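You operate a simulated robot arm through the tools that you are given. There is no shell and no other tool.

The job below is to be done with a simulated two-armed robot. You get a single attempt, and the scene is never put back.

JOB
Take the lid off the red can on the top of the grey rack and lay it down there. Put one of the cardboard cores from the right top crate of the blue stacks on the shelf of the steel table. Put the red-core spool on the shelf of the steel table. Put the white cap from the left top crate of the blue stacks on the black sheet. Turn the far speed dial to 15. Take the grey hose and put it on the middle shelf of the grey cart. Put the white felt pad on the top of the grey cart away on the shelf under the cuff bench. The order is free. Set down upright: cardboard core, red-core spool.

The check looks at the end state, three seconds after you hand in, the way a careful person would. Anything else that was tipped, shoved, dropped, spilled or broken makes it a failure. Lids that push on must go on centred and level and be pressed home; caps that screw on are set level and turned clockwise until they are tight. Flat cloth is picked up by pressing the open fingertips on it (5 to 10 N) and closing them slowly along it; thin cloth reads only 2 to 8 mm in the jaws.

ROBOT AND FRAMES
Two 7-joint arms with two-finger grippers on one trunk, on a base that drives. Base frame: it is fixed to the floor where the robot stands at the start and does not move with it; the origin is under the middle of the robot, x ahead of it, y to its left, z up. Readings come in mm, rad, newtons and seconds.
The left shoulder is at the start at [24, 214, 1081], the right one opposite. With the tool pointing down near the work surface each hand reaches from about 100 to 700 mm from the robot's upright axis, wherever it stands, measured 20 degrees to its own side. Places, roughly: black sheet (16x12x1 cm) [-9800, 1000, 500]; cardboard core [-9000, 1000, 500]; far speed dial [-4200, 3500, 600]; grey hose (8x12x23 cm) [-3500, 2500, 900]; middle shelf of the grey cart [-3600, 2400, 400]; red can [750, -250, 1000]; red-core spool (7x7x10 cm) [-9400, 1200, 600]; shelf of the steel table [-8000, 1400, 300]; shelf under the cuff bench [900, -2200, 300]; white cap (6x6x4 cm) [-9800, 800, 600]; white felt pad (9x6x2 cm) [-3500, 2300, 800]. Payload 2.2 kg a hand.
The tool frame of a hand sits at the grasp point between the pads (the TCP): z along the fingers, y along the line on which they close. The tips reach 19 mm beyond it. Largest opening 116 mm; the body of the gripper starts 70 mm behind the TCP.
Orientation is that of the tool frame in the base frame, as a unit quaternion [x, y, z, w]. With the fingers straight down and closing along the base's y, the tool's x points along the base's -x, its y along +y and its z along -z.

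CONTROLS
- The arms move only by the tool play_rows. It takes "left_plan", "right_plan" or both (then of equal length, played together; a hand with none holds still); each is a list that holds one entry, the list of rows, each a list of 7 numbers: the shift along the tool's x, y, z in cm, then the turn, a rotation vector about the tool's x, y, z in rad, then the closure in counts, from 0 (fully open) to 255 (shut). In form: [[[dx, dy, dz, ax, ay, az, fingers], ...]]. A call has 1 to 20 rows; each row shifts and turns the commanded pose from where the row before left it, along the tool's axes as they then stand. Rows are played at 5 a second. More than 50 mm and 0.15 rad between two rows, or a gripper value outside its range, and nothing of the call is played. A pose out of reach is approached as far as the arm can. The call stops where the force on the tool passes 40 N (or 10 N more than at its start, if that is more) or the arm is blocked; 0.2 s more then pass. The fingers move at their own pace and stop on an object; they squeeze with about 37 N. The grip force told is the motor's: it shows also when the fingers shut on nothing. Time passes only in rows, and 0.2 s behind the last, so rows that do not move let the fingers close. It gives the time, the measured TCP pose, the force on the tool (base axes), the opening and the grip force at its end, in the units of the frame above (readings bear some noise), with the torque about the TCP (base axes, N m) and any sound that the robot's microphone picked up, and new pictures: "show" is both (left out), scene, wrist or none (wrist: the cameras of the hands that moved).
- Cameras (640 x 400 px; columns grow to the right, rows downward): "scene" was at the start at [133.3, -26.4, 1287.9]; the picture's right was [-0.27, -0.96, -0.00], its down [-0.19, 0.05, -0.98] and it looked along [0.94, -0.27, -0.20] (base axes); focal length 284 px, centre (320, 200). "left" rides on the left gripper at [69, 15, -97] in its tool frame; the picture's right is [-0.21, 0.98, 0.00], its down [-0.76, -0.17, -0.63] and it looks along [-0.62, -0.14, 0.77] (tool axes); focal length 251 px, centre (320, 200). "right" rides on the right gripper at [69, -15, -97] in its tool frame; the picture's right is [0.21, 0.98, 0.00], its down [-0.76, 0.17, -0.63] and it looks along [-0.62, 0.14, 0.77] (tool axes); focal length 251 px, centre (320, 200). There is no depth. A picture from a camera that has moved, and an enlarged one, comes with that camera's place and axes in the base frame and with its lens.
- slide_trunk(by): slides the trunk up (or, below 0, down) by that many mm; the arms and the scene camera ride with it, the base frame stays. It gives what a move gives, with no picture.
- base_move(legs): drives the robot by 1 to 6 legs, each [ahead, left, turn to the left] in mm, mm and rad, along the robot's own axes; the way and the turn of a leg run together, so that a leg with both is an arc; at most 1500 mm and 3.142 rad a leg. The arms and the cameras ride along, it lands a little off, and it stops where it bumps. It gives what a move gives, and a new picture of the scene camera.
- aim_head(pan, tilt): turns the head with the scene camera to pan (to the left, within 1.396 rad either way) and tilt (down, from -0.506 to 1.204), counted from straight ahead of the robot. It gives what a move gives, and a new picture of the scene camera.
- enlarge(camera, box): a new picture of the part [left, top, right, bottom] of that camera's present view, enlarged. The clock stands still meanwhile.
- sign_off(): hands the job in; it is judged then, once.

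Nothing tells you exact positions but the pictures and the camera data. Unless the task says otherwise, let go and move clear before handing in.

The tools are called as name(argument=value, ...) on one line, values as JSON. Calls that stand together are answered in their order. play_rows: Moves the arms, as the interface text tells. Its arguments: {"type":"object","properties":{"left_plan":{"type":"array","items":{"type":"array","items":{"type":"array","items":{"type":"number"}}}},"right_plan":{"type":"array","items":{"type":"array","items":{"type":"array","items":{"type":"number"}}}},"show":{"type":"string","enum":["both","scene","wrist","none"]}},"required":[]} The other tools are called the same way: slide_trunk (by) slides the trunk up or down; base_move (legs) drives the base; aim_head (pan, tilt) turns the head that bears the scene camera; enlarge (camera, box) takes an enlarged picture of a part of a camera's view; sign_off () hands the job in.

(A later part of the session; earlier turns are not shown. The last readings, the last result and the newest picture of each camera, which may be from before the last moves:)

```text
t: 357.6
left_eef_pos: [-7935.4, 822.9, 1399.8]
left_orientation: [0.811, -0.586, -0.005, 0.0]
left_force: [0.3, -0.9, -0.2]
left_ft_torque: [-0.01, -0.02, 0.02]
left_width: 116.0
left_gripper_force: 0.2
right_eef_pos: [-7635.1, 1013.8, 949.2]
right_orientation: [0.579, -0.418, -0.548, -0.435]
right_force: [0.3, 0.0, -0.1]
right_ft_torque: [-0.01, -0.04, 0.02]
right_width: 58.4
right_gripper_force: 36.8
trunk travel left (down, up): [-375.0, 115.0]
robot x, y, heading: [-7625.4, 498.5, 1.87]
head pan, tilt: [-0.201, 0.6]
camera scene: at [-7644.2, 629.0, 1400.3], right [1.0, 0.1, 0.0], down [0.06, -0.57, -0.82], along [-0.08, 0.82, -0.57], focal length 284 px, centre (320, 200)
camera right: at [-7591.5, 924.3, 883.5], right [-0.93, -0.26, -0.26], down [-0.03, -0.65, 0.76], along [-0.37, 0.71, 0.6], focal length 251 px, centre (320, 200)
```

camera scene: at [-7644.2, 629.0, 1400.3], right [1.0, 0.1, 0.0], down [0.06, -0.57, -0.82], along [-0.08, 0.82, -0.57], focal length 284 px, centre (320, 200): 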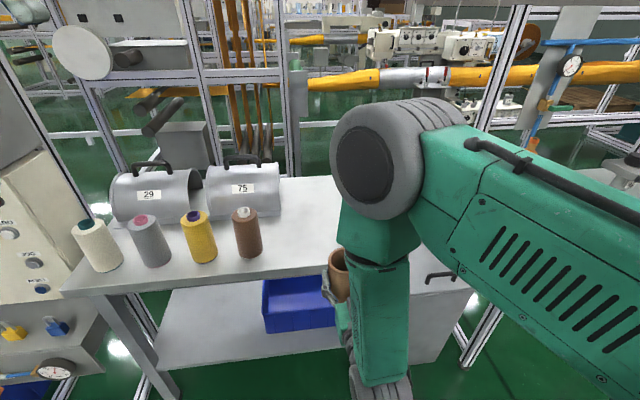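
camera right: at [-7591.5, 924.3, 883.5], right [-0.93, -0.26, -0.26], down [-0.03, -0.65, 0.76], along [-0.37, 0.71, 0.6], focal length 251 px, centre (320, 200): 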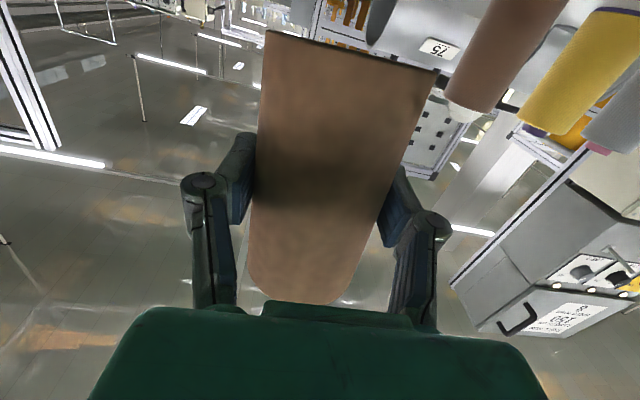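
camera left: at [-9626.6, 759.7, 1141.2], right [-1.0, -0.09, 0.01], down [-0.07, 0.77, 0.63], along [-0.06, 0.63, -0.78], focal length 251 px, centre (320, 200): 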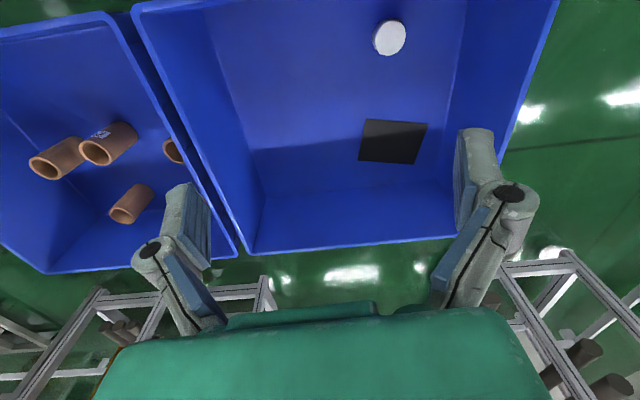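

enlarge(camera="scene", box=[290, 220, 410, 340])

enlarge(camera="left", box=[60, 60, 300, 240])

enlarge(camera="scene", box=[60, 200, 400, 400])

```text
3.33 times, centred on (350, 280) of scene
camera zoom: at [-7644.2, 629.0, 1400.3], right [1.0, 0.1, 0.0], down [0.06, -0.57, -0.82], along [-0.08, 0.82, -0.57], focal length 946 px, centre (220, -67)
```

zoom: 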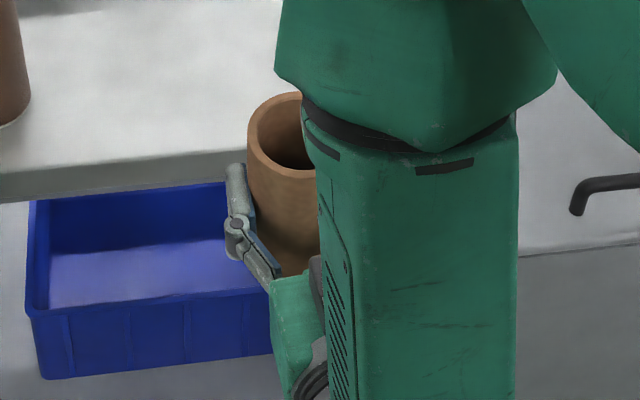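

```text
2.22 times, centred on (180, 150) of left
camera zoom: at [-7928.4, 752.7, 1495.1], right [-0.99, -0.1, 0.01], down [-0.07, 0.77, 0.64], along [-0.07, 0.63, -0.77], focal length 559 px, centre (631, 311)
```

zoom: 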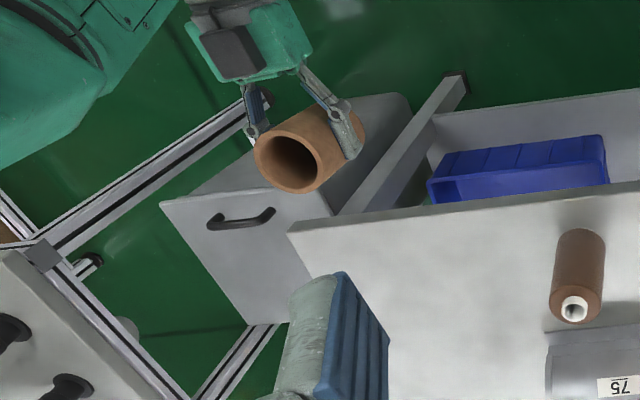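

```text
1.88 times, centred on (230, 300) of scene
camera zoom: at [-7644.2, 629.0, 1400.3], right [1.0, 0.1, 0.0], down [0.06, -0.57, -0.82], along [-0.08, 0.82, -0.57], focal length 534 px, centre (489, 12)
```

zoom: 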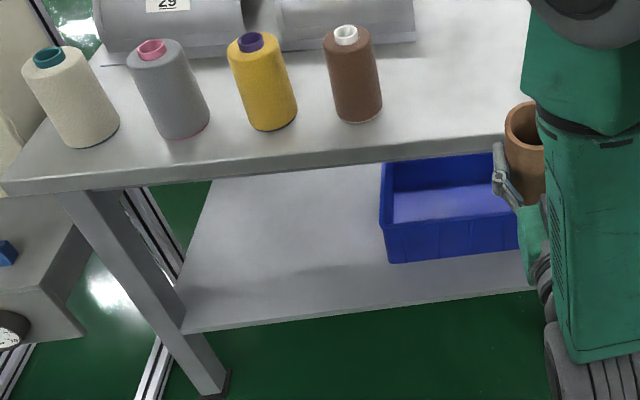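

The core stands upright in the level hand. Shelf top is around z≈300, its left half is free (bin on the right). I line up square to the table's left half, still clear of it.

base_move(legs=[[0, 0, -0.07], [20, 552, 0]])

slide_trunk(by=-370)

aim_head(pan=-0.1, tilt=0.6)

```text
t: 361.2
left_eef_pos: [-8430.5, 738.7, 1401.3]
left_orientation: [0.79, -0.613, -0.009, 0.004]
left_force: [1.0, 0.0, 0.3]
left_ft_torque: [-0.01, 0.12, 0.01]
left_width: 116.0
left_gripper_force: 0.0
right_eef_pos: [-8124.5, 909.7, 946.4]
right_orientation: [0.562, -0.441, -0.534, -0.451]
right_force: [1.4, 0.8, -1.0]
right_ft_torque: [-0.01, 0.02, 0.11]
right_width: 58.2
right_gripper_force: 37.2
trunk travel left (down, up): [-375.0, 115.0]
robot x, y, heading: [-8153.4, 391.7, 1.808]
head pan, tilt: [-0.201, 0.6]
camera scene: at [-8151.4, 527.5, 1400.1], right [1.0, 0.03, -0.01], down [0.01, -0.57, -0.82], along [-0.03, 0.82, -0.57], focal length 284 px, centre (320, 200)
```

scene: 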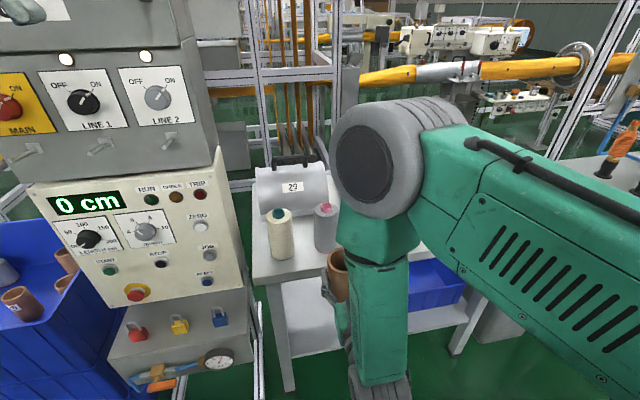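

```text
t: 364.8
left_eef_pos: [-8449.0, 731.2, 1029.1]
left_orientation: [0.791, -0.612, -0.006, -0.003]
left_force: [-0.1, -0.2, -0.3]
left_ft_torque: [0.01, -0.03, 0.01]
left_width: 116.1
left_gripper_force: 0.0
right_eef_pos: [-8136.1, 905.4, 581.2]
right_orientation: [0.565, -0.436, -0.532, -0.456]
right_force: [-0.7, -0.7, -0.6]
right_ft_torque: [0.02, 0.0, -0.01]
right_width: 58.5
right_gripper_force: 36.5
trunk travel left (down, up): [-5.0, 485.0]
robot x, y, heading: [-8155.3, 391.3, 1.805]
head pan, tilt: [-0.201, 0.6]
```

```text
t: 365.5
left_eef_pos: [-8448.0, 731.2, 1030.3]
left_orientation: [0.791, -0.612, -0.006, -0.003]
left_force: [-1.3, -0.1, -0.4]
left_ft_torque: [0.0, 0.01, -0.01]
left_width: 115.9
left_gripper_force: 0.1
right_eef_pos: [-8133.5, 905.0, 580.4]
right_orientation: [0.564, -0.437, -0.533, -0.455]
right_force: [-0.2, 0.7, -0.1]
right_ft_torque: [-0.01, 0.0, 0.0]
right_width: 58.3
right_gripper_force: 36.8
trunk travel left (down, up): [-5.0, 485.0]
robot x, y, heading: [-8153.0, 392.3, 1.802]
head pan, tilt: [-0.099, 0.6]
camera scene: at [-8177.3, 521.4, 1030.4], right [0.99, 0.13, 0.0], down [0.08, -0.56, -0.82], along [-0.11, 0.82, -0.57], focal length 284 px, centre (320, 200)
```

scene: 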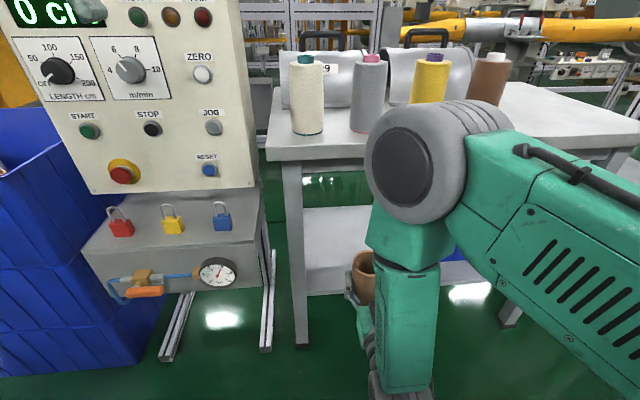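

The table front is ~680 mm ahead. I lower the hand to shelf level and extend it (keeps the elbow clear of the table top).

play_rows(right_plan=[[[3.5, 0, 1.75, 0, 0, 0, 255], [3.5, 0, 1.75, 0, 0, 0, 255], [3.5, 0, 1.75, 0, 0, 0, 255], [3.5, 0, 1.75, 0, 0, 0, 255], [3.5, 0, 1.75, 0, 0, 0, 255], [3.5, 0, 1.0, 0, 0, 0, 255], [0, 0, 0, 0, 0, 0, 255]]])

```text
t: 367.1
left_eef_pos: [-8447.8, 732.6, 1029.4]
left_orientation: [0.79, -0.613, -0.007, -0.003]
left_force: [0.5, 0.1, 0.6]
left_ft_torque: [-0.05, 0.03, 0.02]
left_width: 116.1
left_gripper_force: 0.0
right_eef_pos: [-8142.9, 998.9, 366.3]
right_orientation: [0.564, -0.437, -0.532, -0.455]
right_force: [0.3, -0.5, -0.3]
right_ft_torque: [0.0, -0.02, 0.0]
right_width: 58.3
right_gripper_force: 36.7
trunk travel left (down, up): [-5.0, 485.0]
robot x, y, heading: [-8154.4, 390.5, 1.807]
head pan, tilt: [-0.099, 0.6]
camera scene: at [-8176.6, 521.8, 1030.4], right [0.99, 0.13, 0.0], down [0.08, -0.56, -0.82], along [-0.11, 0.82, -0.57], focal length 284 px, centre (320, 200)
camera right: at [-8104.3, 907.4, 301.2], right [-0.94, -0.2, -0.26], down [-0.07, -0.65, 0.76], along [-0.32, 0.74, 0.6], focal length 251 px, centre (320, 200)
```

scene: 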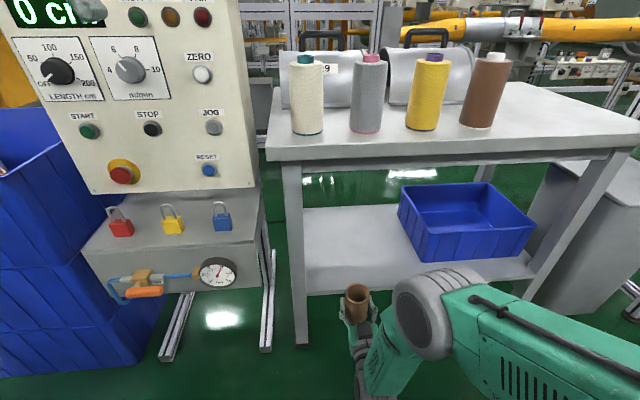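
right: 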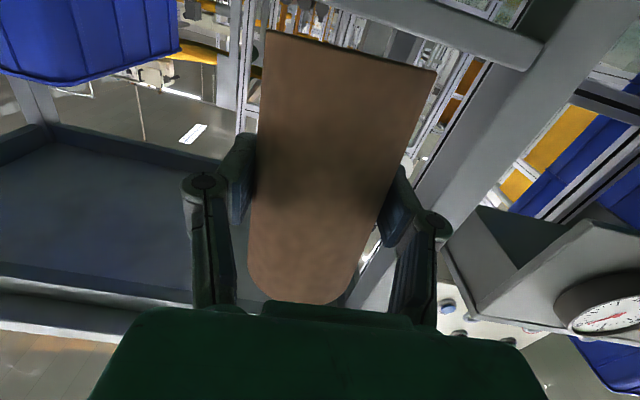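

Clear view: shelf front-left corner at about (-8290, 1074, 288). I drive in so the core ends ~6 cm inside the front edge (the wrist camera must stay in front of the shelf).

base_move(legs=[[110, 20, 0]])

enlarge(camera="scene", box=[250, 180, 490, 380])

```text
t: 368.3
left_eef_pos: [-8488.5, 841.4, 1028.7]
left_orientation: [0.79, -0.613, -0.007, 0.0]
left_force: [-0.7, 1.1, -0.1]
left_ft_torque: [-0.02, 0.0, 0.01]
left_width: 116.1
left_gripper_force: 0.1
right_eef_pos: [-8185.8, 1105.6, 365.4]
right_orientation: [0.564, -0.439, -0.532, -0.455]
right_force: [0.8, 0.1, -0.6]
right_ft_torque: [0.01, 0.01, 0.01]
right_width: 58.3
right_gripper_force: 36.7
trunk travel left (down, up): [-5.0, 485.0]
robot x, y, heading: [-8197.6, 499.2, 1.801]
head pan, tilt: [-0.099, 0.6]
camera scene: at [-8218.9, 629.6, 1030.2], right [0.99, 0.13, 0.0], down [0.07, -0.56, -0.82], along [-0.11, 0.81, -0.57], focal length 284 px, centre (320, 200)
```

scene: 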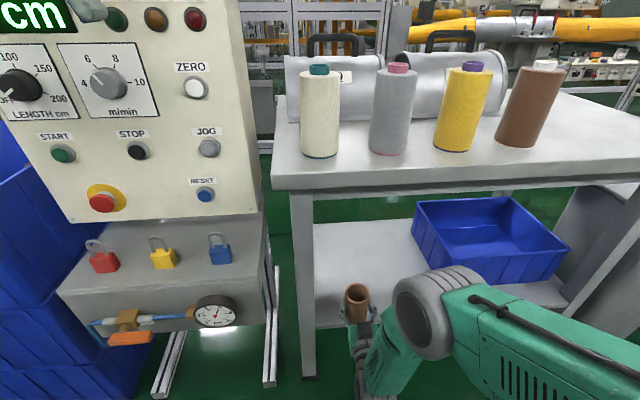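

```text
2.00 times, centred on (370, 280) of scene
camera zoom: at [-8218.9, 629.6, 1030.2], right [0.99, 0.13, 0.0], down [0.07, -0.56, -0.82], along [-0.11, 0.81, -0.57], focal length 567 px, centre (220, 40)
```

zoom: 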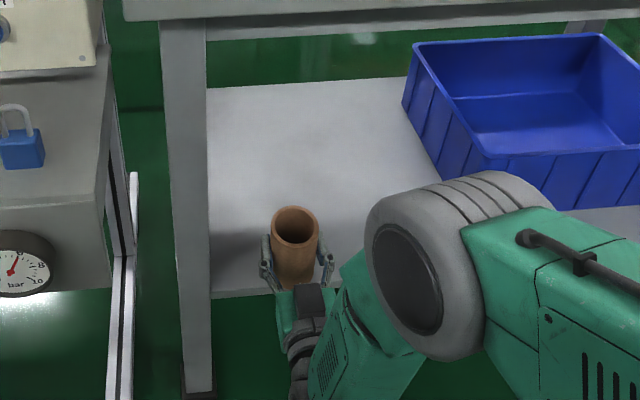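

base_move(legs=[[52, 0, 0]])

enlarge(camera="scene", box=[250, 180, 490, 380])

```text
t: 369.2
left_eef_pos: [-8503.8, 887.8, 1030.3]
left_orientation: [0.79, -0.614, -0.007, -0.002]
left_force: [0.1, 0.4, -0.2]
left_ft_torque: [-0.05, -0.02, -0.02]
left_width: 116.1
left_gripper_force: 0.2
right_eef_pos: [-8197.7, 1155.3, 366.6]
right_orientation: [0.563, -0.438, -0.531, -0.457]
right_force: [0.0, 0.0, -0.2]
right_ft_torque: [0.0, -0.04, 0.03]
right_width: 58.3
right_gripper_force: 37.4
trunk travel left (down, up): [-5.0, 485.0]
robot x, y, heading: [-8214.2, 548.9, 1.801]
head pan, tilt: [-0.099, 0.6]
camera scene: at [-8234.9, 679.7, 1030.2], right [0.99, 0.13, 0.0], down [0.08, -0.56, -0.82], along [-0.11, 0.82, -0.57], focal length 284 px, centre (320, 200)
```

scene: 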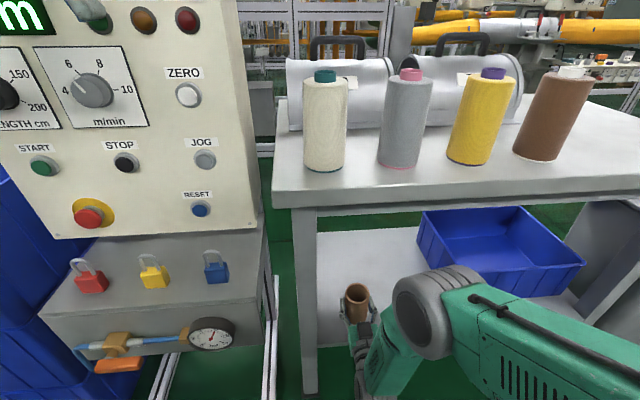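

```text
2.00 times, centred on (370, 280) of scene
camera zoom: at [-8234.9, 679.7, 1030.2], right [0.99, 0.13, 0.0], down [0.08, -0.56, -0.82], along [-0.11, 0.82, -0.57], focal length 567 px, centre (220, 40)
```

zoom: 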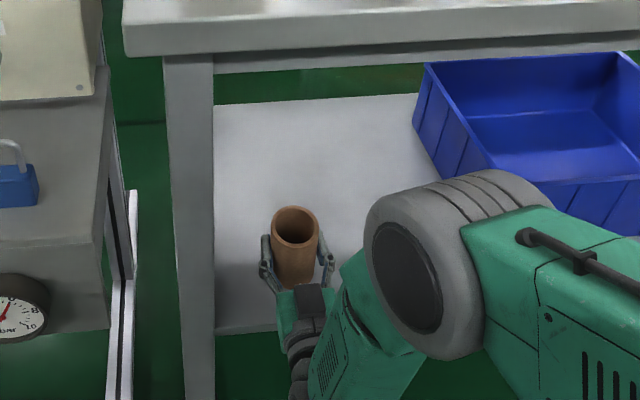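

The core is over the shelf. I lower gently to contact.

play_rows(right_plan=[[[0.8, 0, 0, 0, 0, 0, 255], [0.6, 0, 0, 0, 0, 0, 255], [0, 0, 0, 0, 0, 0, 255]]], show="none")

play_rows(right_plan=[[[0.3, 0, 0, 0, 0, 0, 255], [0.2, 0, 0, 0, 0, 0, 255], [0, 0, 0, 0, 0, 0, 255]]], show="none")

play_rows(right_plan=[[[0.3, 0, 0, 0, 0, 0, 255], [0.2, 0, 0, 0, 0, 0, 255], [0, 0, 0, 0, 0, 0, 255]]], show="none")

```text
t: 370.0
left_eef_pos: [-8502.7, 884.3, 1032.0]
left_orientation: [0.79, -0.614, -0.008, -0.003]
left_force: [1.1, -0.1, 0.2]
left_ft_torque: [-0.01, -0.03, 0.04]
left_width: 116.1
left_gripper_force: 0.0
right_eef_pos: [-8197.9, 1155.9, 360.3]
right_orientation: [0.561, -0.435, -0.535, -0.459]
right_force: [-0.4, -1.5, 21.0]
right_ft_torque: [-0.43, 0.05, 0.01]
right_width: 58.5
right_gripper_force: 37.2
trunk travel left (down, up): [-5.0, 485.0]
robot x, y, heading: [-8211.4, 547.9, 1.804]
head pan, tilt: [-0.099, 0.6]
```

```text
t: 370.8
left_eef_pos: [-8503.8, 884.6, 1032.6]
left_orientation: [0.79, -0.614, -0.008, -0.004]
left_force: [-0.5, -0.2, -0.6]
left_ft_torque: [0.0, -0.01, 0.0]
left_width: 115.9
left_gripper_force: 0.1
right_eef_pos: [-8196.3, 1157.9, 356.0]
right_orientation: [0.559, -0.433, -0.537, -0.46]
right_force: [-1.2, 9.8, 34.6]
right_ft_torque: [-0.26, 0.37, -0.04]
right_width: 58.4
right_gripper_force: 36.7
trunk travel left (down, up): [-5.0, 485.0]
robot x, y, heading: [-8215.8, 547.8, 1.805]
head pan, tilt: [-0.099, 0.6]
```

```text
t: 371.6
left_eef_pos: [-8503.7, 883.5, 1032.1]
left_orientation: [0.79, -0.613, -0.008, -0.005]
left_force: [0.2, -0.3, 0.2]
left_ft_torque: [0.0, 0.02, -0.02]
left_width: 116.0
left_gripper_force: 0.0
right_eef_pos: [-8196.1, 1158.5, 352.2]
right_orientation: [0.558, -0.432, -0.537, -0.461]
right_force: [3.6, 11.2, 36.7]
right_ft_torque: [-0.08, 0.51, -0.15]
right_width: 58.4
right_gripper_force: 36.8
trunk travel left (down, up): [-5.0, 485.0]
robot x, y, heading: [-8210.8, 550.6, 1.806]
head pan, tilt: [-0.099, 0.6]
```

Contact made. I relieve the pressure, open slightly and draw back.

play_rows(right_plan=[[[-0.5, 0, 0, 0, 0, 0, 255], [-0.3, 0, 0, 0, 0, 0, 255], [0, 0, 0, 0, 0, 0, 110], [0, 0, 0, 0, 0, 0, 60], [0, 0, 0, 0, 0, 0, 60]]], show="wrist")

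enlarge(camera="scene", box=[300, 240, 440, 360])

```text
t: 372.8
left_eef_pos: [-8502.6, 885.2, 1030.4]
left_orientation: [0.79, -0.613, -0.008, -0.004]
left_force: [0.2, 0.4, -0.6]
left_ft_torque: [0.01, 0.03, 0.02]
left_width: 115.9
left_gripper_force: 0.0
right_eef_pos: [-8195.8, 1153.9, 351.8]
right_orientation: [0.563, -0.437, -0.533, -0.457]
right_force: [0.0, -0.2, -0.2]
right_ft_torque: [0.02, 0.02, 0.03]
right_width: 88.8
right_gripper_force: 0.0
trunk travel left (down, up): [-5.0, 485.0]
robot x, y, heading: [-8214.5, 550.7, 1.804]
head pan, tilt: [-0.099, 0.6]
camera right: at [-8159.1, 1061.9, 287.6], right [-0.94, -0.2, -0.26], down [-0.07, -0.65, 0.76], along [-0.32, 0.73, 0.6], focal length 251 px, centre (320, 200)
```

right: 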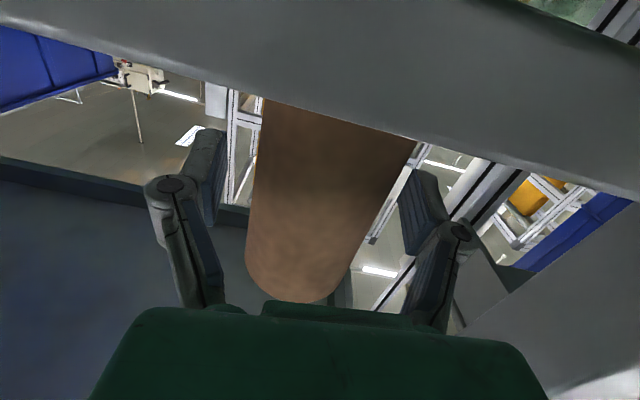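

```text
3.33 times, centred on (370, 300) of scene
camera zoom: at [-8233.8, 678.6, 1030.4], right [0.99, 0.13, 0.0], down [0.08, -0.56, -0.82], along [-0.11, 0.82, -0.57], focal length 946 px, centre (153, -133)
```

zoom: 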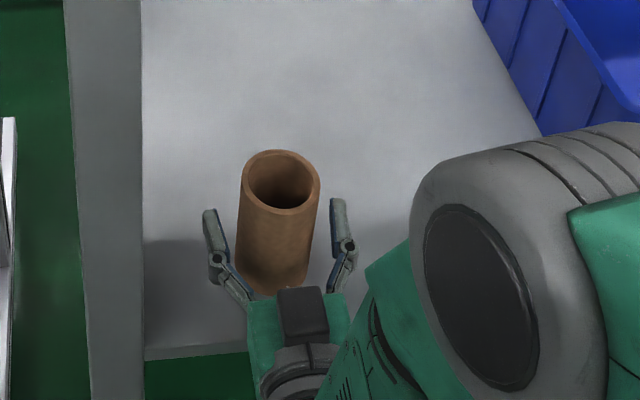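

The core stands upright on the shelf. I back straight out and check.

base_move(legs=[[-170, 0, 0]])

enlarge(camera="scene", box=[260, 140, 480, 320])

```text
t: 374.3
left_eef_pos: [-8464.6, 717.8, 1032.5]
left_orientation: [0.791, -0.612, -0.008, -0.004]
left_force: [0.2, -0.6, 0.4]
left_ft_torque: [0.07, 0.05, 0.0]
left_width: 115.9
left_gripper_force: 0.1
right_eef_pos: [-8159.3, 987.5, 355.1]
right_orientation: [0.563, -0.436, -0.534, -0.457]
right_force: [-0.8, 0.3, -0.1]
right_ft_torque: [-0.04, 0.0, 0.01]
right_width: 88.5
right_gripper_force: 0.0
trunk travel left (down, up): [-5.0, 485.0]
robot x, y, heading: [-8171.5, 383.2, 1.804]
head pan, tilt: [-0.099, 0.6]
camera scene: at [-8194.4, 511.5, 1030.5], right [0.99, 0.13, 0.0], down [0.08, -0.56, -0.82], along [-0.11, 0.82, -0.57], focal length 284 px, centre (320, 200)
```

scene: 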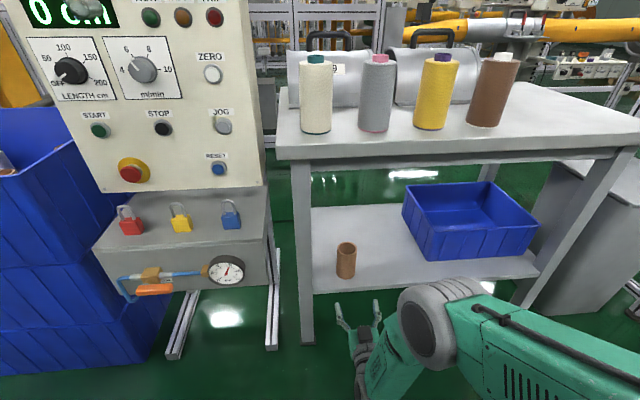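

```text
2.22 times, centred on (370, 230) of scene
camera zoom: at [-8194.4, 511.5, 1030.5], right [0.99, 0.13, 0.0], down [0.08, -0.56, -0.82], along [-0.11, 0.82, -0.57], focal length 630 px, centre (209, 133)
```

zoom: 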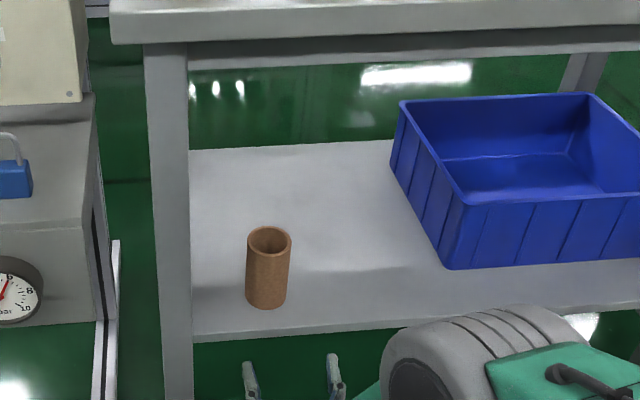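

Core done. I raise the right hand, pitch it back to about 35° from vertical, and return to the crates for the spool.

play_rows(right_plan=[[[-3.5, 0, -1.2, 0, 0, 0, 0], [-3.5, 0, -1.2, 0, 0, 0, 0], [-3.5, 0, -1.2, 0, 0, 0, 0], [-3.5, 0, -1.2, 0, 0, 0, 0], [-3.5, 0, -1.2, 0, 0, 0, 0], [-3.5, 0, -1.2, 0, 0, 0, 0]]], show="none")

slide_trunk(by=350)

play_rows(right_plan=[[[0, 0, 0, 0, 0.15, 0, 0], [0, 0, 0, 0, 0.15, 0, 0], [0, 0, 0, 0, 0.15, 0, 0], [0, 0, 0, 0, 0.15, 0, 0], [0, 0, 0, 0, 0.15, 0, 0], [0, 0, 0, 0, 0.15, 0, 0], [0, 0, 0, 0, 0.06, 0, 0]]], show="scene")

```text
t: 375.7
left_eef_pos: [-8464.1, 715.3, 1033.2]
left_orientation: [0.791, -0.612, -0.01, -0.005]
left_force: [0.1, -1.0, -0.4]
left_ft_torque: [0.0, -0.01, -0.02]
left_width: 116.1
left_gripper_force: 0.0
right_eef_pos: [-8153.6, 916.2, 565.2]
right_orientation: [0.563, -0.434, -0.535, -0.457]
right_force: [0.3, -0.5, -0.1]
right_ft_torque: [0.0, -0.01, 0.0]
right_width: 115.8
right_gripper_force: 0.1
trunk travel left (down, up): [-5.0, 485.0]
robot x, y, heading: [-8171.7, 387.5, 1.806]
head pan, tilt: [-0.099, 0.6]
```

```text
t: 379.1
left_eef_pos: [-8463.2, 715.7, 1381.9]
left_orientation: [0.79, -0.613, -0.01, -0.004]
left_force: [-0.3, 0.4, 0.5]
left_ft_torque: [0.03, 0.01, 0.0]
left_width: 115.7
left_gripper_force: 0.0
right_eef_pos: [-8153.9, 917.9, 914.4]
right_orientation: [0.563, -0.435, -0.534, -0.457]
right_force: [0.2, 0.2, -0.1]
right_ft_torque: [-0.02, -0.02, 0.0]
right_width: 115.9
right_gripper_force: 0.1
trunk travel left (down, up): [-355.0, 135.0]
robot x, y, heading: [-8173.4, 381.1, 1.806]
head pan, tilt: [-0.099, 0.6]
```

```text
t: 380.7
left_eef_pos: [-8464.5, 715.3, 1382.2]
left_orientation: [0.791, -0.612, -0.009, -0.004]
left_force: [0.1, 0.3, -0.1]
left_ft_torque: [0.0, -0.03, 0.01]
left_width: 116.0
left_gripper_force: 0.1
right_eef_pos: [-8154.3, 916.3, 914.1]
right_orientation: [0.745, -0.598, -0.214, -0.204]
right_force: [0.3, -0.4, 0.2]
right_ft_torque: [0.0, 0.0, 0.0]
right_width: 115.9
right_gripper_force: 0.1
trunk travel left (down, up): [-355.0, 135.0]
robot x, y, heading: [-8171.7, 382.9, 1.804]
head pan, tilt: [-0.099, 0.6]
camera scene: at [-8195.7, 513.1, 1380.4], right [0.99, 0.13, 0.0], down [0.08, -0.56, -0.82], along [-0.11, 0.82, -0.57], focal length 284 px, centre (320, 200)
```

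scene: 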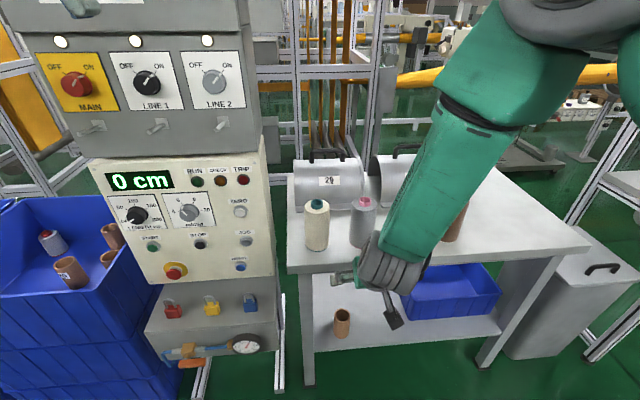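

base_move(legs=[[0, 0, 0.06], [100, 1068, 0]])

aim_head(pan=-0.1, tilt=0.7)

```text
t: 386.6
left_eef_pos: [-9529.7, 480.9, 1382.8]
left_orientation: [0.811, -0.585, -0.009, -0.004]
left_force: [1.4, 0.7, -0.6]
left_ft_torque: [0.0, -0.03, 0.01]
left_width: 116.0
left_gripper_force: 0.0
right_eef_pos: [-9232.7, 701.0, 914.9]
right_orientation: [0.764, -0.573, -0.221, -0.197]
right_force: [0.1, 0.2, 0.8]
right_ft_torque: [-0.01, -0.02, 0.0]
right_width: 116.0
right_gripper_force: 0.1
trunk travel left (down, up): [-355.0, 135.0]
robot x, y, heading: [-9213.7, 168.5, 1.871]
head pan, tilt: [-0.099, 0.6]
camera scene: at [-9249.9, 296.6, 1380.4], right [0.98, 0.2, 0.0], down [0.12, -0.56, -0.82], along [-0.16, 0.81, -0.57], focal length 284 px, centre (320, 200)
```

scene: 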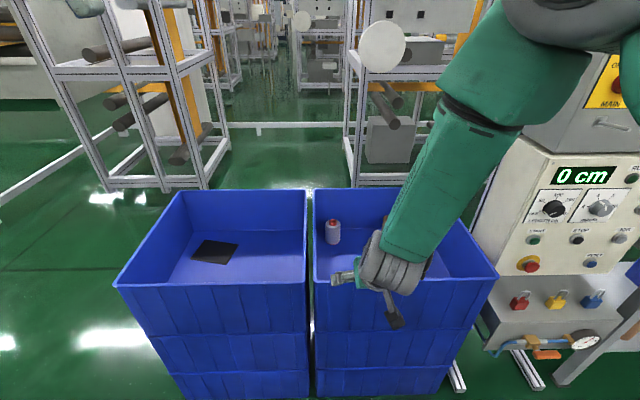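

```text
t: 387.3
left_eef_pos: [-9529.7, 478.7, 1381.0]
left_orientation: [0.81, -0.586, -0.008, -0.002]
left_force: [-0.3, -0.4, 0.0]
left_ft_torque: [-0.02, 0.01, 0.0]
left_width: 116.1
left_gripper_force: 0.1
right_eef_pos: [-9232.5, 699.1, 916.8]
right_orientation: [0.765, -0.571, -0.223, -0.198]
right_force: [0.1, 0.2, -0.3]
right_ft_torque: [0.02, -0.01, 0.03]
right_width: 115.9
right_gripper_force: 0.1
trunk travel left (down, up): [-355.0, 135.0]
robot x, y, heading: [-9217.5, 168.5, 1.87]
head pan, tilt: [-0.099, 0.7]
camera scene: at [-9250.7, 292.8, 1371.8], right [0.98, 0.2, 0.0], down [0.13, -0.63, -0.76], along [-0.15, 0.75, -0.65], focal length 284 px, centre (320, 200)
```

scene: 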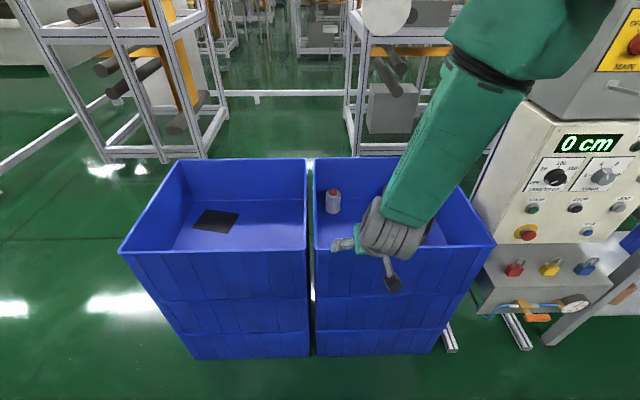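

base_move(legs=[[355, 0, 0]])

play_rows(right_plan=[[[-3.2, 0, 2.2, 0, 0, 0, 0], [-3.2, 0, 2.2, 0, 0, 0, 0], [-3.2, 0, 2.2, 0, 0, 0, 0], [-3.2, 0, 2.2, 0, 0, 0, 0], [-2.0, 0, 1.4, 0, 0, 0, 0], [0, 0, 0, 0, 0, 0, 0]]])

```text
t: 389.6
left_eef_pos: [-9632.5, 813.4, 1382.5]
left_orientation: [0.813, -0.582, -0.01, -0.001]
left_force: [-0.8, 0.4, -0.1]
left_ft_torque: [0.04, 0.0, 0.01]
left_width: 116.0
left_gripper_force: 0.1
right_eef_pos: [-9341.0, 1039.2, 915.5]
right_orientation: [0.768, -0.568, -0.224, -0.195]
right_force: [0.3, 0.3, -0.3]
right_ft_torque: [0.01, -0.04, 0.01]
right_width: 116.2
right_gripper_force: 0.1
trunk travel left (down, up): [-355.0, 135.0]
robot x, y, heading: [-9325.0, 507.0, 1.88]
head pan, tilt: [-0.099, 0.7]
camera scene: at [-9352.2, 630.6, 1371.9], right [0.98, 0.21, 0.0], down [0.13, -0.63, -0.76], along [-0.16, 0.75, -0.65], focal length 284 px, centre (320, 200)
```

scene: 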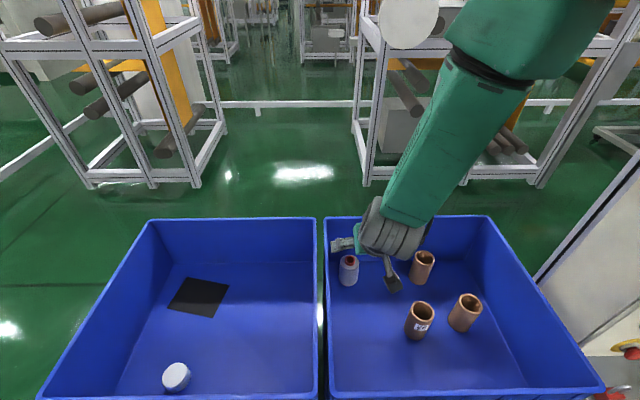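

```text
t: 391.0
left_eef_pos: [-9631.6, 814.6, 1379.6]
left_orientation: [0.813, -0.582, -0.005, 0.003]
left_force: [-0.2, 0.9, 0.2]
left_ft_torque: [0.01, 0.01, 0.04]
left_width: 115.8
left_gripper_force: 0.1
right_eef_pos: [-9388.3, 1203.5, 918.2]
right_orientation: [0.767, -0.568, -0.225, -0.196]
right_force: [1.7, -0.3, -0.1]
right_ft_torque: [0.02, 0.02, 0.02]
right_width: 115.9
right_gripper_force: 0.1
right hand out of reach, approached as far as the arm can: row 4
trunk travel left (down, up): [-355.0, 135.0]
robot x, y, heading: [-9324.4, 507.7, 1.884]
head pan, tilt: [-0.099, 0.7]
camera scene: at [-9352.1, 632.2, 1371.7], right [0.98, 0.21, 0.0], down [0.14, -0.63, -0.76], along [-0.16, 0.75, -0.65], focal length 284 px, centre (320, 200)
camera right: at [-9344.6, 1100.6, 960.5], right [-0.88, -0.44, -0.17], down [-0.27, 0.19, 0.94], along [-0.38, 0.88, -0.29], focal length 251 px, centre (320, 200)
```

scene: 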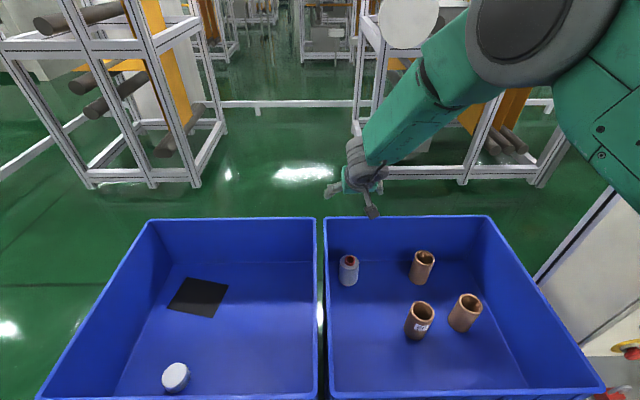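
right: 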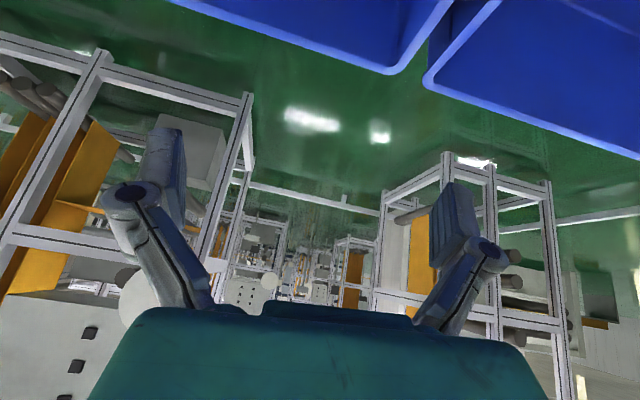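

enlarge(camera="scene", box=[310, 200, 470, 340])

enlarge(camera="left", box=[0, 0, 640, 400])

```text
2.86 times, centred on (390, 270) of scene
camera zoom: at [-9352.1, 632.2, 1371.7], right [0.98, 0.21, 0.0], down [0.14, -0.63, -0.76], along [-0.16, 0.75, -0.65], focal length 811 px, centre (120, 0)
```

zoom: 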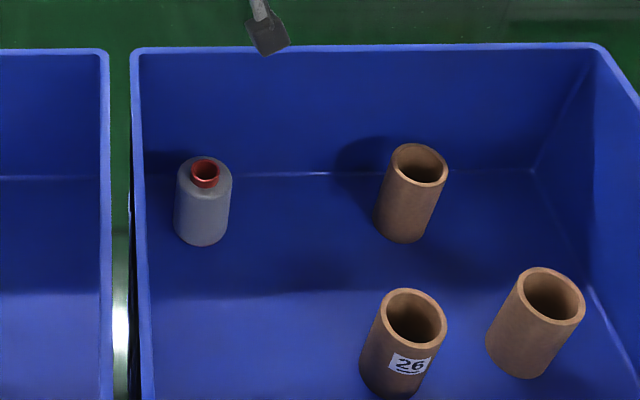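

```text
1.00 times, centred on (320, 200) of left (not enlarged: the box is as wide or as high as the picture)
camera zoom: at [-9624.0, 744.0, 1475.6], right [-0.99, -0.11, 0.01], down [-0.08, 0.77, 0.64], along [-0.08, 0.63, -0.77], focal length 251 px, centre (320, 200)
```

zoom: 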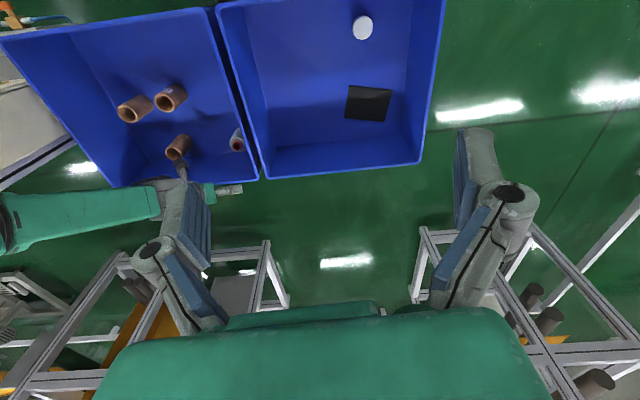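

Spool at about (-9381, 1210). I trim the hand's alignment and lower with the trunk.

play_rows(right_plan=[[[0, 0, 0, -0.055, 0, 0, 30], [-0.3, -0.9, 0.2, 0, 0, 0, 30], [0, 0, 0, 0, 0, 0, 30]]], show="none")

slide_trunk(by=-190)

enlarge(camera="right", box=[0, 0, 640, 400])

enlarge(camera="scene", box=[310, 120, 510, 280])

```text
t: 391.8
left_eef_pos: [-9632.6, 813.7, 1378.8]
left_orientation: [0.813, -0.582, -0.006, 0.0]
left_force: [0.4, -0.3, -0.3]
left_ft_torque: [0.01, 0.03, 0.0]
left_width: 116.0
left_gripper_force: 0.0
right_eef_pos: [-9381.3, 1211.4, 917.8]
right_orientation: [0.772, -0.562, -0.24, -0.175]
right_force: [0.3, -0.7, -0.1]
right_ft_torque: [0.02, -0.01, 0.02]
right_width: 102.3
right_gripper_force: 0.1
trunk travel left (down, up): [-355.0, 135.0]
robot x, y, heading: [-9321.4, 505.4, 1.882]
head pan, tilt: [-0.099, 0.7]
```

```text
t: 393.9
left_eef_pos: [-9634.1, 812.2, 1189.5]
left_orientation: [0.813, -0.582, -0.005, 0.0]
left_force: [-0.7, -0.2, -0.2]
left_ft_torque: [-0.02, -0.02, -0.01]
left_width: 115.8
left_gripper_force: 0.1
right_eef_pos: [-9381.7, 1206.9, 728.9]
right_orientation: [0.772, -0.562, -0.24, -0.176]
right_force: [0.9, 0.0, 0.3]
right_ft_torque: [0.01, 0.0, -0.03]
right_width: 102.7
right_gripper_force: 0.1
trunk travel left (down, up): [-165.0, 325.0]
robot x, y, heading: [-9324.1, 506.6, 1.883]
head pan, tilt: [-0.099, 0.7]
```

```text
1.00 times, centred on (320, 200) of right (not enlarged: the box is as wide or as high as the picture)
camera zoom: at [-9334.1, 1107.3, 770.4], right [-0.88, -0.47, -0.12], down [-0.24, 0.2, 0.95], along [-0.42, 0.86, -0.29], focal length 251 px, centre (320, 200)
```

zoom: 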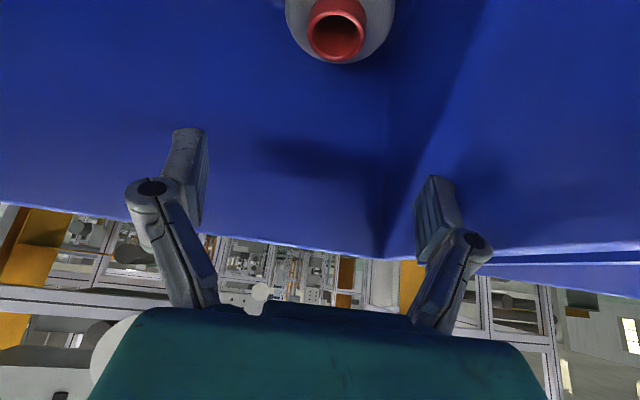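

```text
2.50 times, centred on (410, 200) of scene
camera zoom: at [-9354.3, 630.7, 1181.8], right [0.98, 0.21, 0.0], down [0.14, -0.63, -0.76], along [-0.16, 0.75, -0.65], focal length 709 px, centre (95, 200)
```

zoom: 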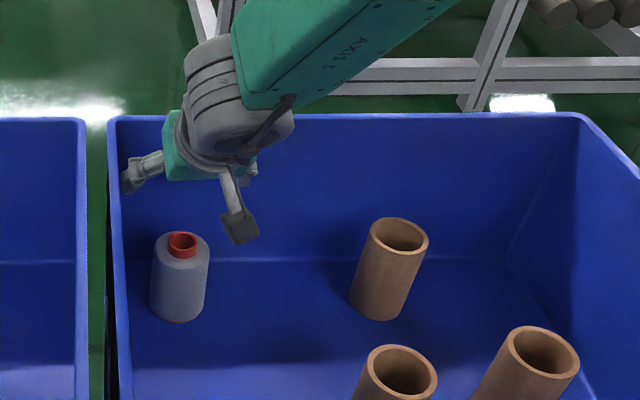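

slide_trunk(by=-90)

enlarge(camera="right", box=[0, 0, 640, 400])

enlarge(camera="scene", box=[310, 100, 510, 260])

```text
t: 395.1
left_eef_pos: [-9633.2, 811.9, 1099.8]
left_orientation: [0.813, -0.582, -0.006, 0.0]
left_force: [0.4, 0.8, -0.5]
left_ft_torque: [0.01, 0.04, 0.02]
left_width: 116.1
left_gripper_force: 0.0
right_eef_pos: [-9382.2, 1209.4, 638.8]
right_orientation: [0.771, -0.563, -0.24, -0.175]
right_force: [0.0, 0.4, -0.2]
right_ft_torque: [-0.02, 0.02, 0.01]
right_width: 102.0
right_gripper_force: 0.0
trunk travel left (down, up): [-75.0, 415.0]
robot x, y, heading: [-9321.0, 510.0, 1.883]
head pan, tilt: [-0.099, 0.7]
```

```text
1.00 times, centred on (320, 200) of right (not enlarged: the box is as wide or as high as the picture)
camera zoom: at [-9334.0, 1107.2, 680.6], right [-0.88, -0.47, -0.12], down [-0.24, 0.2, 0.95], along [-0.42, 0.86, -0.29], focal length 251 px, centre (320, 200)
```

zoom: 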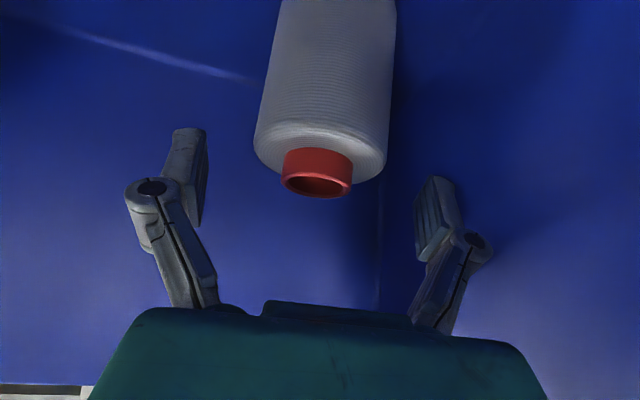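

```text
2.50 times, centred on (410, 180) of scene
camera zoom: at [-9354.1, 630.3, 1091.8], right [0.98, 0.21, 0.0], down [0.14, -0.63, -0.76], along [-0.16, 0.75, -0.65], focal length 709 px, centre (95, 250)
```

zoom: 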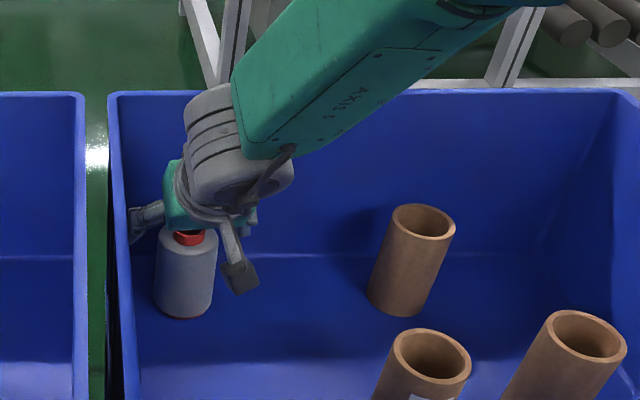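

slide_trunk(by=-40)

play_rows(right_plan=[[[0, 0, 0, 0, 0, 0, 60], [0, 0, 0, 0, 0, 0, 90], [0, 0, 0, 0, 0, 0, 255], [0, 0, 0, 0, 0, 0, 255], [0, 0, 0, 0, 0, 0, 255]]], show="both")

```text
t: 395.9
left_eef_pos: [-9632.6, 812.6, 1060.3]
left_orientation: [0.813, -0.582, -0.007, -0.001]
left_force: [0.2, -0.4, 0.4]
left_ft_torque: [0.02, 0.01, -0.01]
left_width: 115.9
left_gripper_force: 0.1
right_eef_pos: [-9381.5, 1209.2, 599.4]
right_orientation: [0.772, -0.562, -0.24, -0.176]
right_force: [0.2, 0.8, 0.4]
right_ft_torque: [-0.04, 0.04, 0.01]
right_width: 102.3
right_gripper_force: 0.2
trunk travel left (down, up): [-35.0, 455.0]
robot x, y, heading: [-9321.6, 509.7, 1.885]
head pan, tilt: [-0.099, 0.7]
```

```text
t: 397.1
left_eef_pos: [-9634.1, 812.7, 1060.1]
left_orientation: [0.813, -0.583, -0.005, 0.001]
left_force: [-0.3, 1.0, 0.4]
left_ft_torque: [-0.02, -0.01, -0.04]
left_width: 115.9
left_gripper_force: 0.0
right_eef_pos: [-9382.7, 1210.2, 597.5]
right_orientation: [0.772, -0.562, -0.24, -0.175]
right_force: [1.9, 0.7, 1.9]
right_ft_torque: [0.04, 0.01, 0.0]
right_width: 61.6
right_gripper_force: 37.4
trunk travel left (down, up): [-35.0, 455.0]
robot x, y, heading: [-9322.0, 507.5, 1.877]
head pan, tilt: [-0.099, 0.7]
camera scene: at [-9353.8, 630.2, 1051.7], right [0.98, 0.21, 0.0], down [0.14, -0.63, -0.76], along [-0.16, 0.75, -0.65], focal length 284 px, centre (320, 200)
camera right: at [-9333.6, 1107.3, 640.2], right [-0.88, -0.47, -0.12], down [-0.24, 0.2, 0.95], along [-0.42, 0.86, -0.29], focal length 251 px, centre (320, 200)
```

scene: 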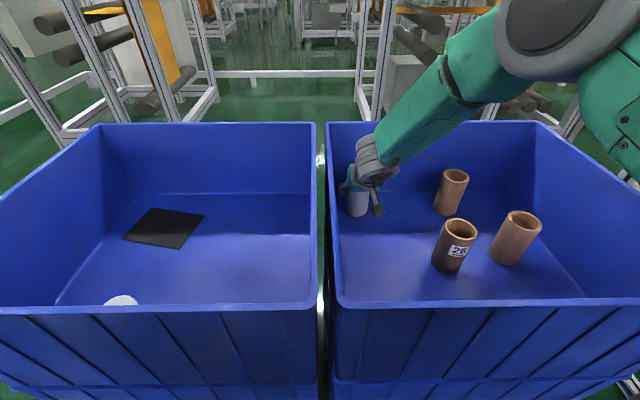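
right: 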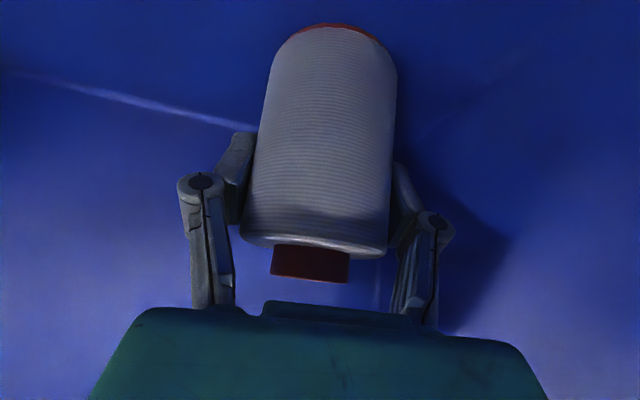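

Gripped cleanly. I lift with the trunk.

slide_trunk(by=340)

enlarge(camera="right", box=[0, 0, 640, 400])

enlarge(camera="scene", box=[240, 100, 480, 300])

```text
t: 400.5
left_eef_pos: [-9634.3, 813.0, 1397.8]
left_orientation: [0.813, -0.582, -0.005, 0.001]
left_force: [-1.0, 0.4, 0.0]
left_ft_torque: [-0.01, 0.02, 0.02]
left_width: 115.9
left_gripper_force: 0.1
right_eef_pos: [-9382.9, 1209.3, 938.5]
right_orientation: [0.772, -0.562, -0.239, -0.175]
right_force: [-0.5, -0.1, -1.2]
right_ft_torque: [0.0, 0.02, 0.04]
right_width: 61.3
right_gripper_force: 37.2
trunk travel left (down, up): [-375.0, 115.0]
robot x, y, heading: [-9321.2, 506.7, 1.879]
head pan, tilt: [-0.099, 0.7]
```

```text
1.00 times, centred on (320, 200) of right (not enlarged: the box is as wide or as high as the picture)
camera zoom: at [-9334.4, 1107.9, 979.7], right [-0.87, -0.47, -0.12], down [-0.24, 0.2, 0.95], along [-0.42, 0.86, -0.29], focal length 251 px, centre (320, 200)
```

zoom: 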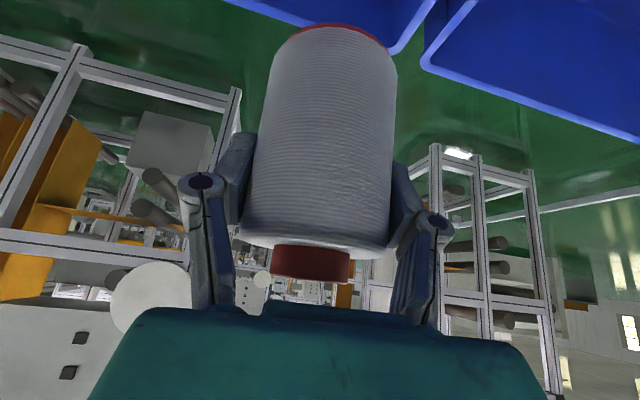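

```text
2.00 times, centred on (360, 200) of scene
camera zoom: at [-9354.8, 632.2, 1391.5], right [0.98, 0.21, 0.0], down [0.14, -0.63, -0.76], along [-0.16, 0.75, -0.65], focal length 567 px, centre (240, 200)
```

zoom: 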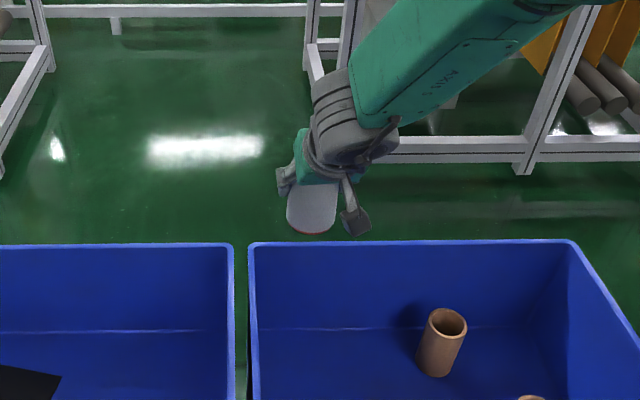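

The spool is held upright at ~35° hand pitch, which also suits the shelf front. I back off and slide over to the table.

base_move(legs=[[-500, 0, 0], [0, 0, -0.074], [0, -1198, 0]])

aim_head(pan=-0.1, tilt=0.6)

```text
t: 409.5
left_eef_pos: [-8301.3, 627.2, 1397.9]
left_orientation: [0.786, -0.618, -0.004, -0.002]
left_force: [-0.1, -0.5, 0.0]
left_ft_torque: [0.01, -0.04, 0.01]
left_width: 116.0
left_gripper_force: 0.1
right_eef_pos: [-8012.7, 1000.0, 939.7]
right_orientation: [0.747, -0.595, -0.231, -0.188]
right_force: [-0.7, -0.4, -3.5]
right_ft_torque: [0.0, 0.0, -0.02]
right_width: 61.5
right_gripper_force: 36.9
trunk travel left (down, up): [-375.0, 115.0]
robot x, y, heading: [-8009.4, 298.6, 1.79]
head pan, tilt: [-0.099, 0.7]
camera scene: at [-8041.5, 421.3, 1391.6], right [0.99, 0.12, 0.01], down [0.08, -0.64, -0.76], along [-0.09, 0.76, -0.65], focal length 284 px, centre (320, 200)
```

scene: 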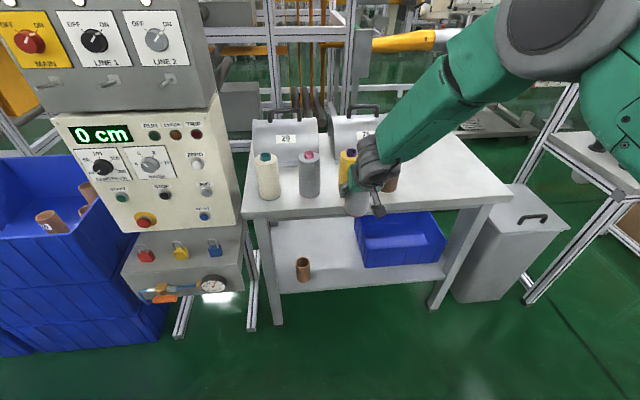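

```text
t: 410.2
left_eef_pos: [-8296.5, 625.8, 1395.8]
left_orientation: [0.786, -0.618, -0.002, 0.003]
left_force: [0.0, 0.6, 0.3]
left_ft_torque: [-0.02, 0.01, -0.04]
left_width: 116.3
left_gripper_force: 0.1
right_eef_pos: [-8011.1, 999.0, 938.9]
right_orientation: [0.746, -0.595, -0.233, -0.186]
right_force: [-1.0, 0.0, -3.5]
right_ft_torque: [0.02, -0.07, 0.0]
right_width: 61.2
right_gripper_force: 37.2
trunk travel left (down, up): [-375.0, 115.0]
robot x, y, heading: [-8012.5, 294.2, 1.792]
head pan, tilt: [-0.099, 0.6]
camera scene: at [-8037.0, 426.0, 1400.2], right [0.99, 0.12, 0.0], down [0.07, -0.56, -0.82], along [-0.1, 0.82, -0.57], focal length 284 px, centre (320, 200)
```

scene: 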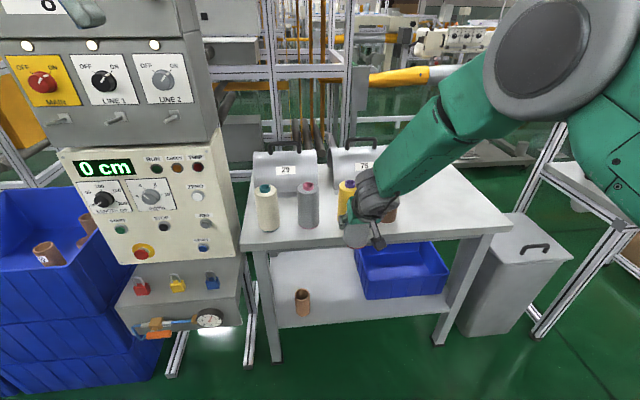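

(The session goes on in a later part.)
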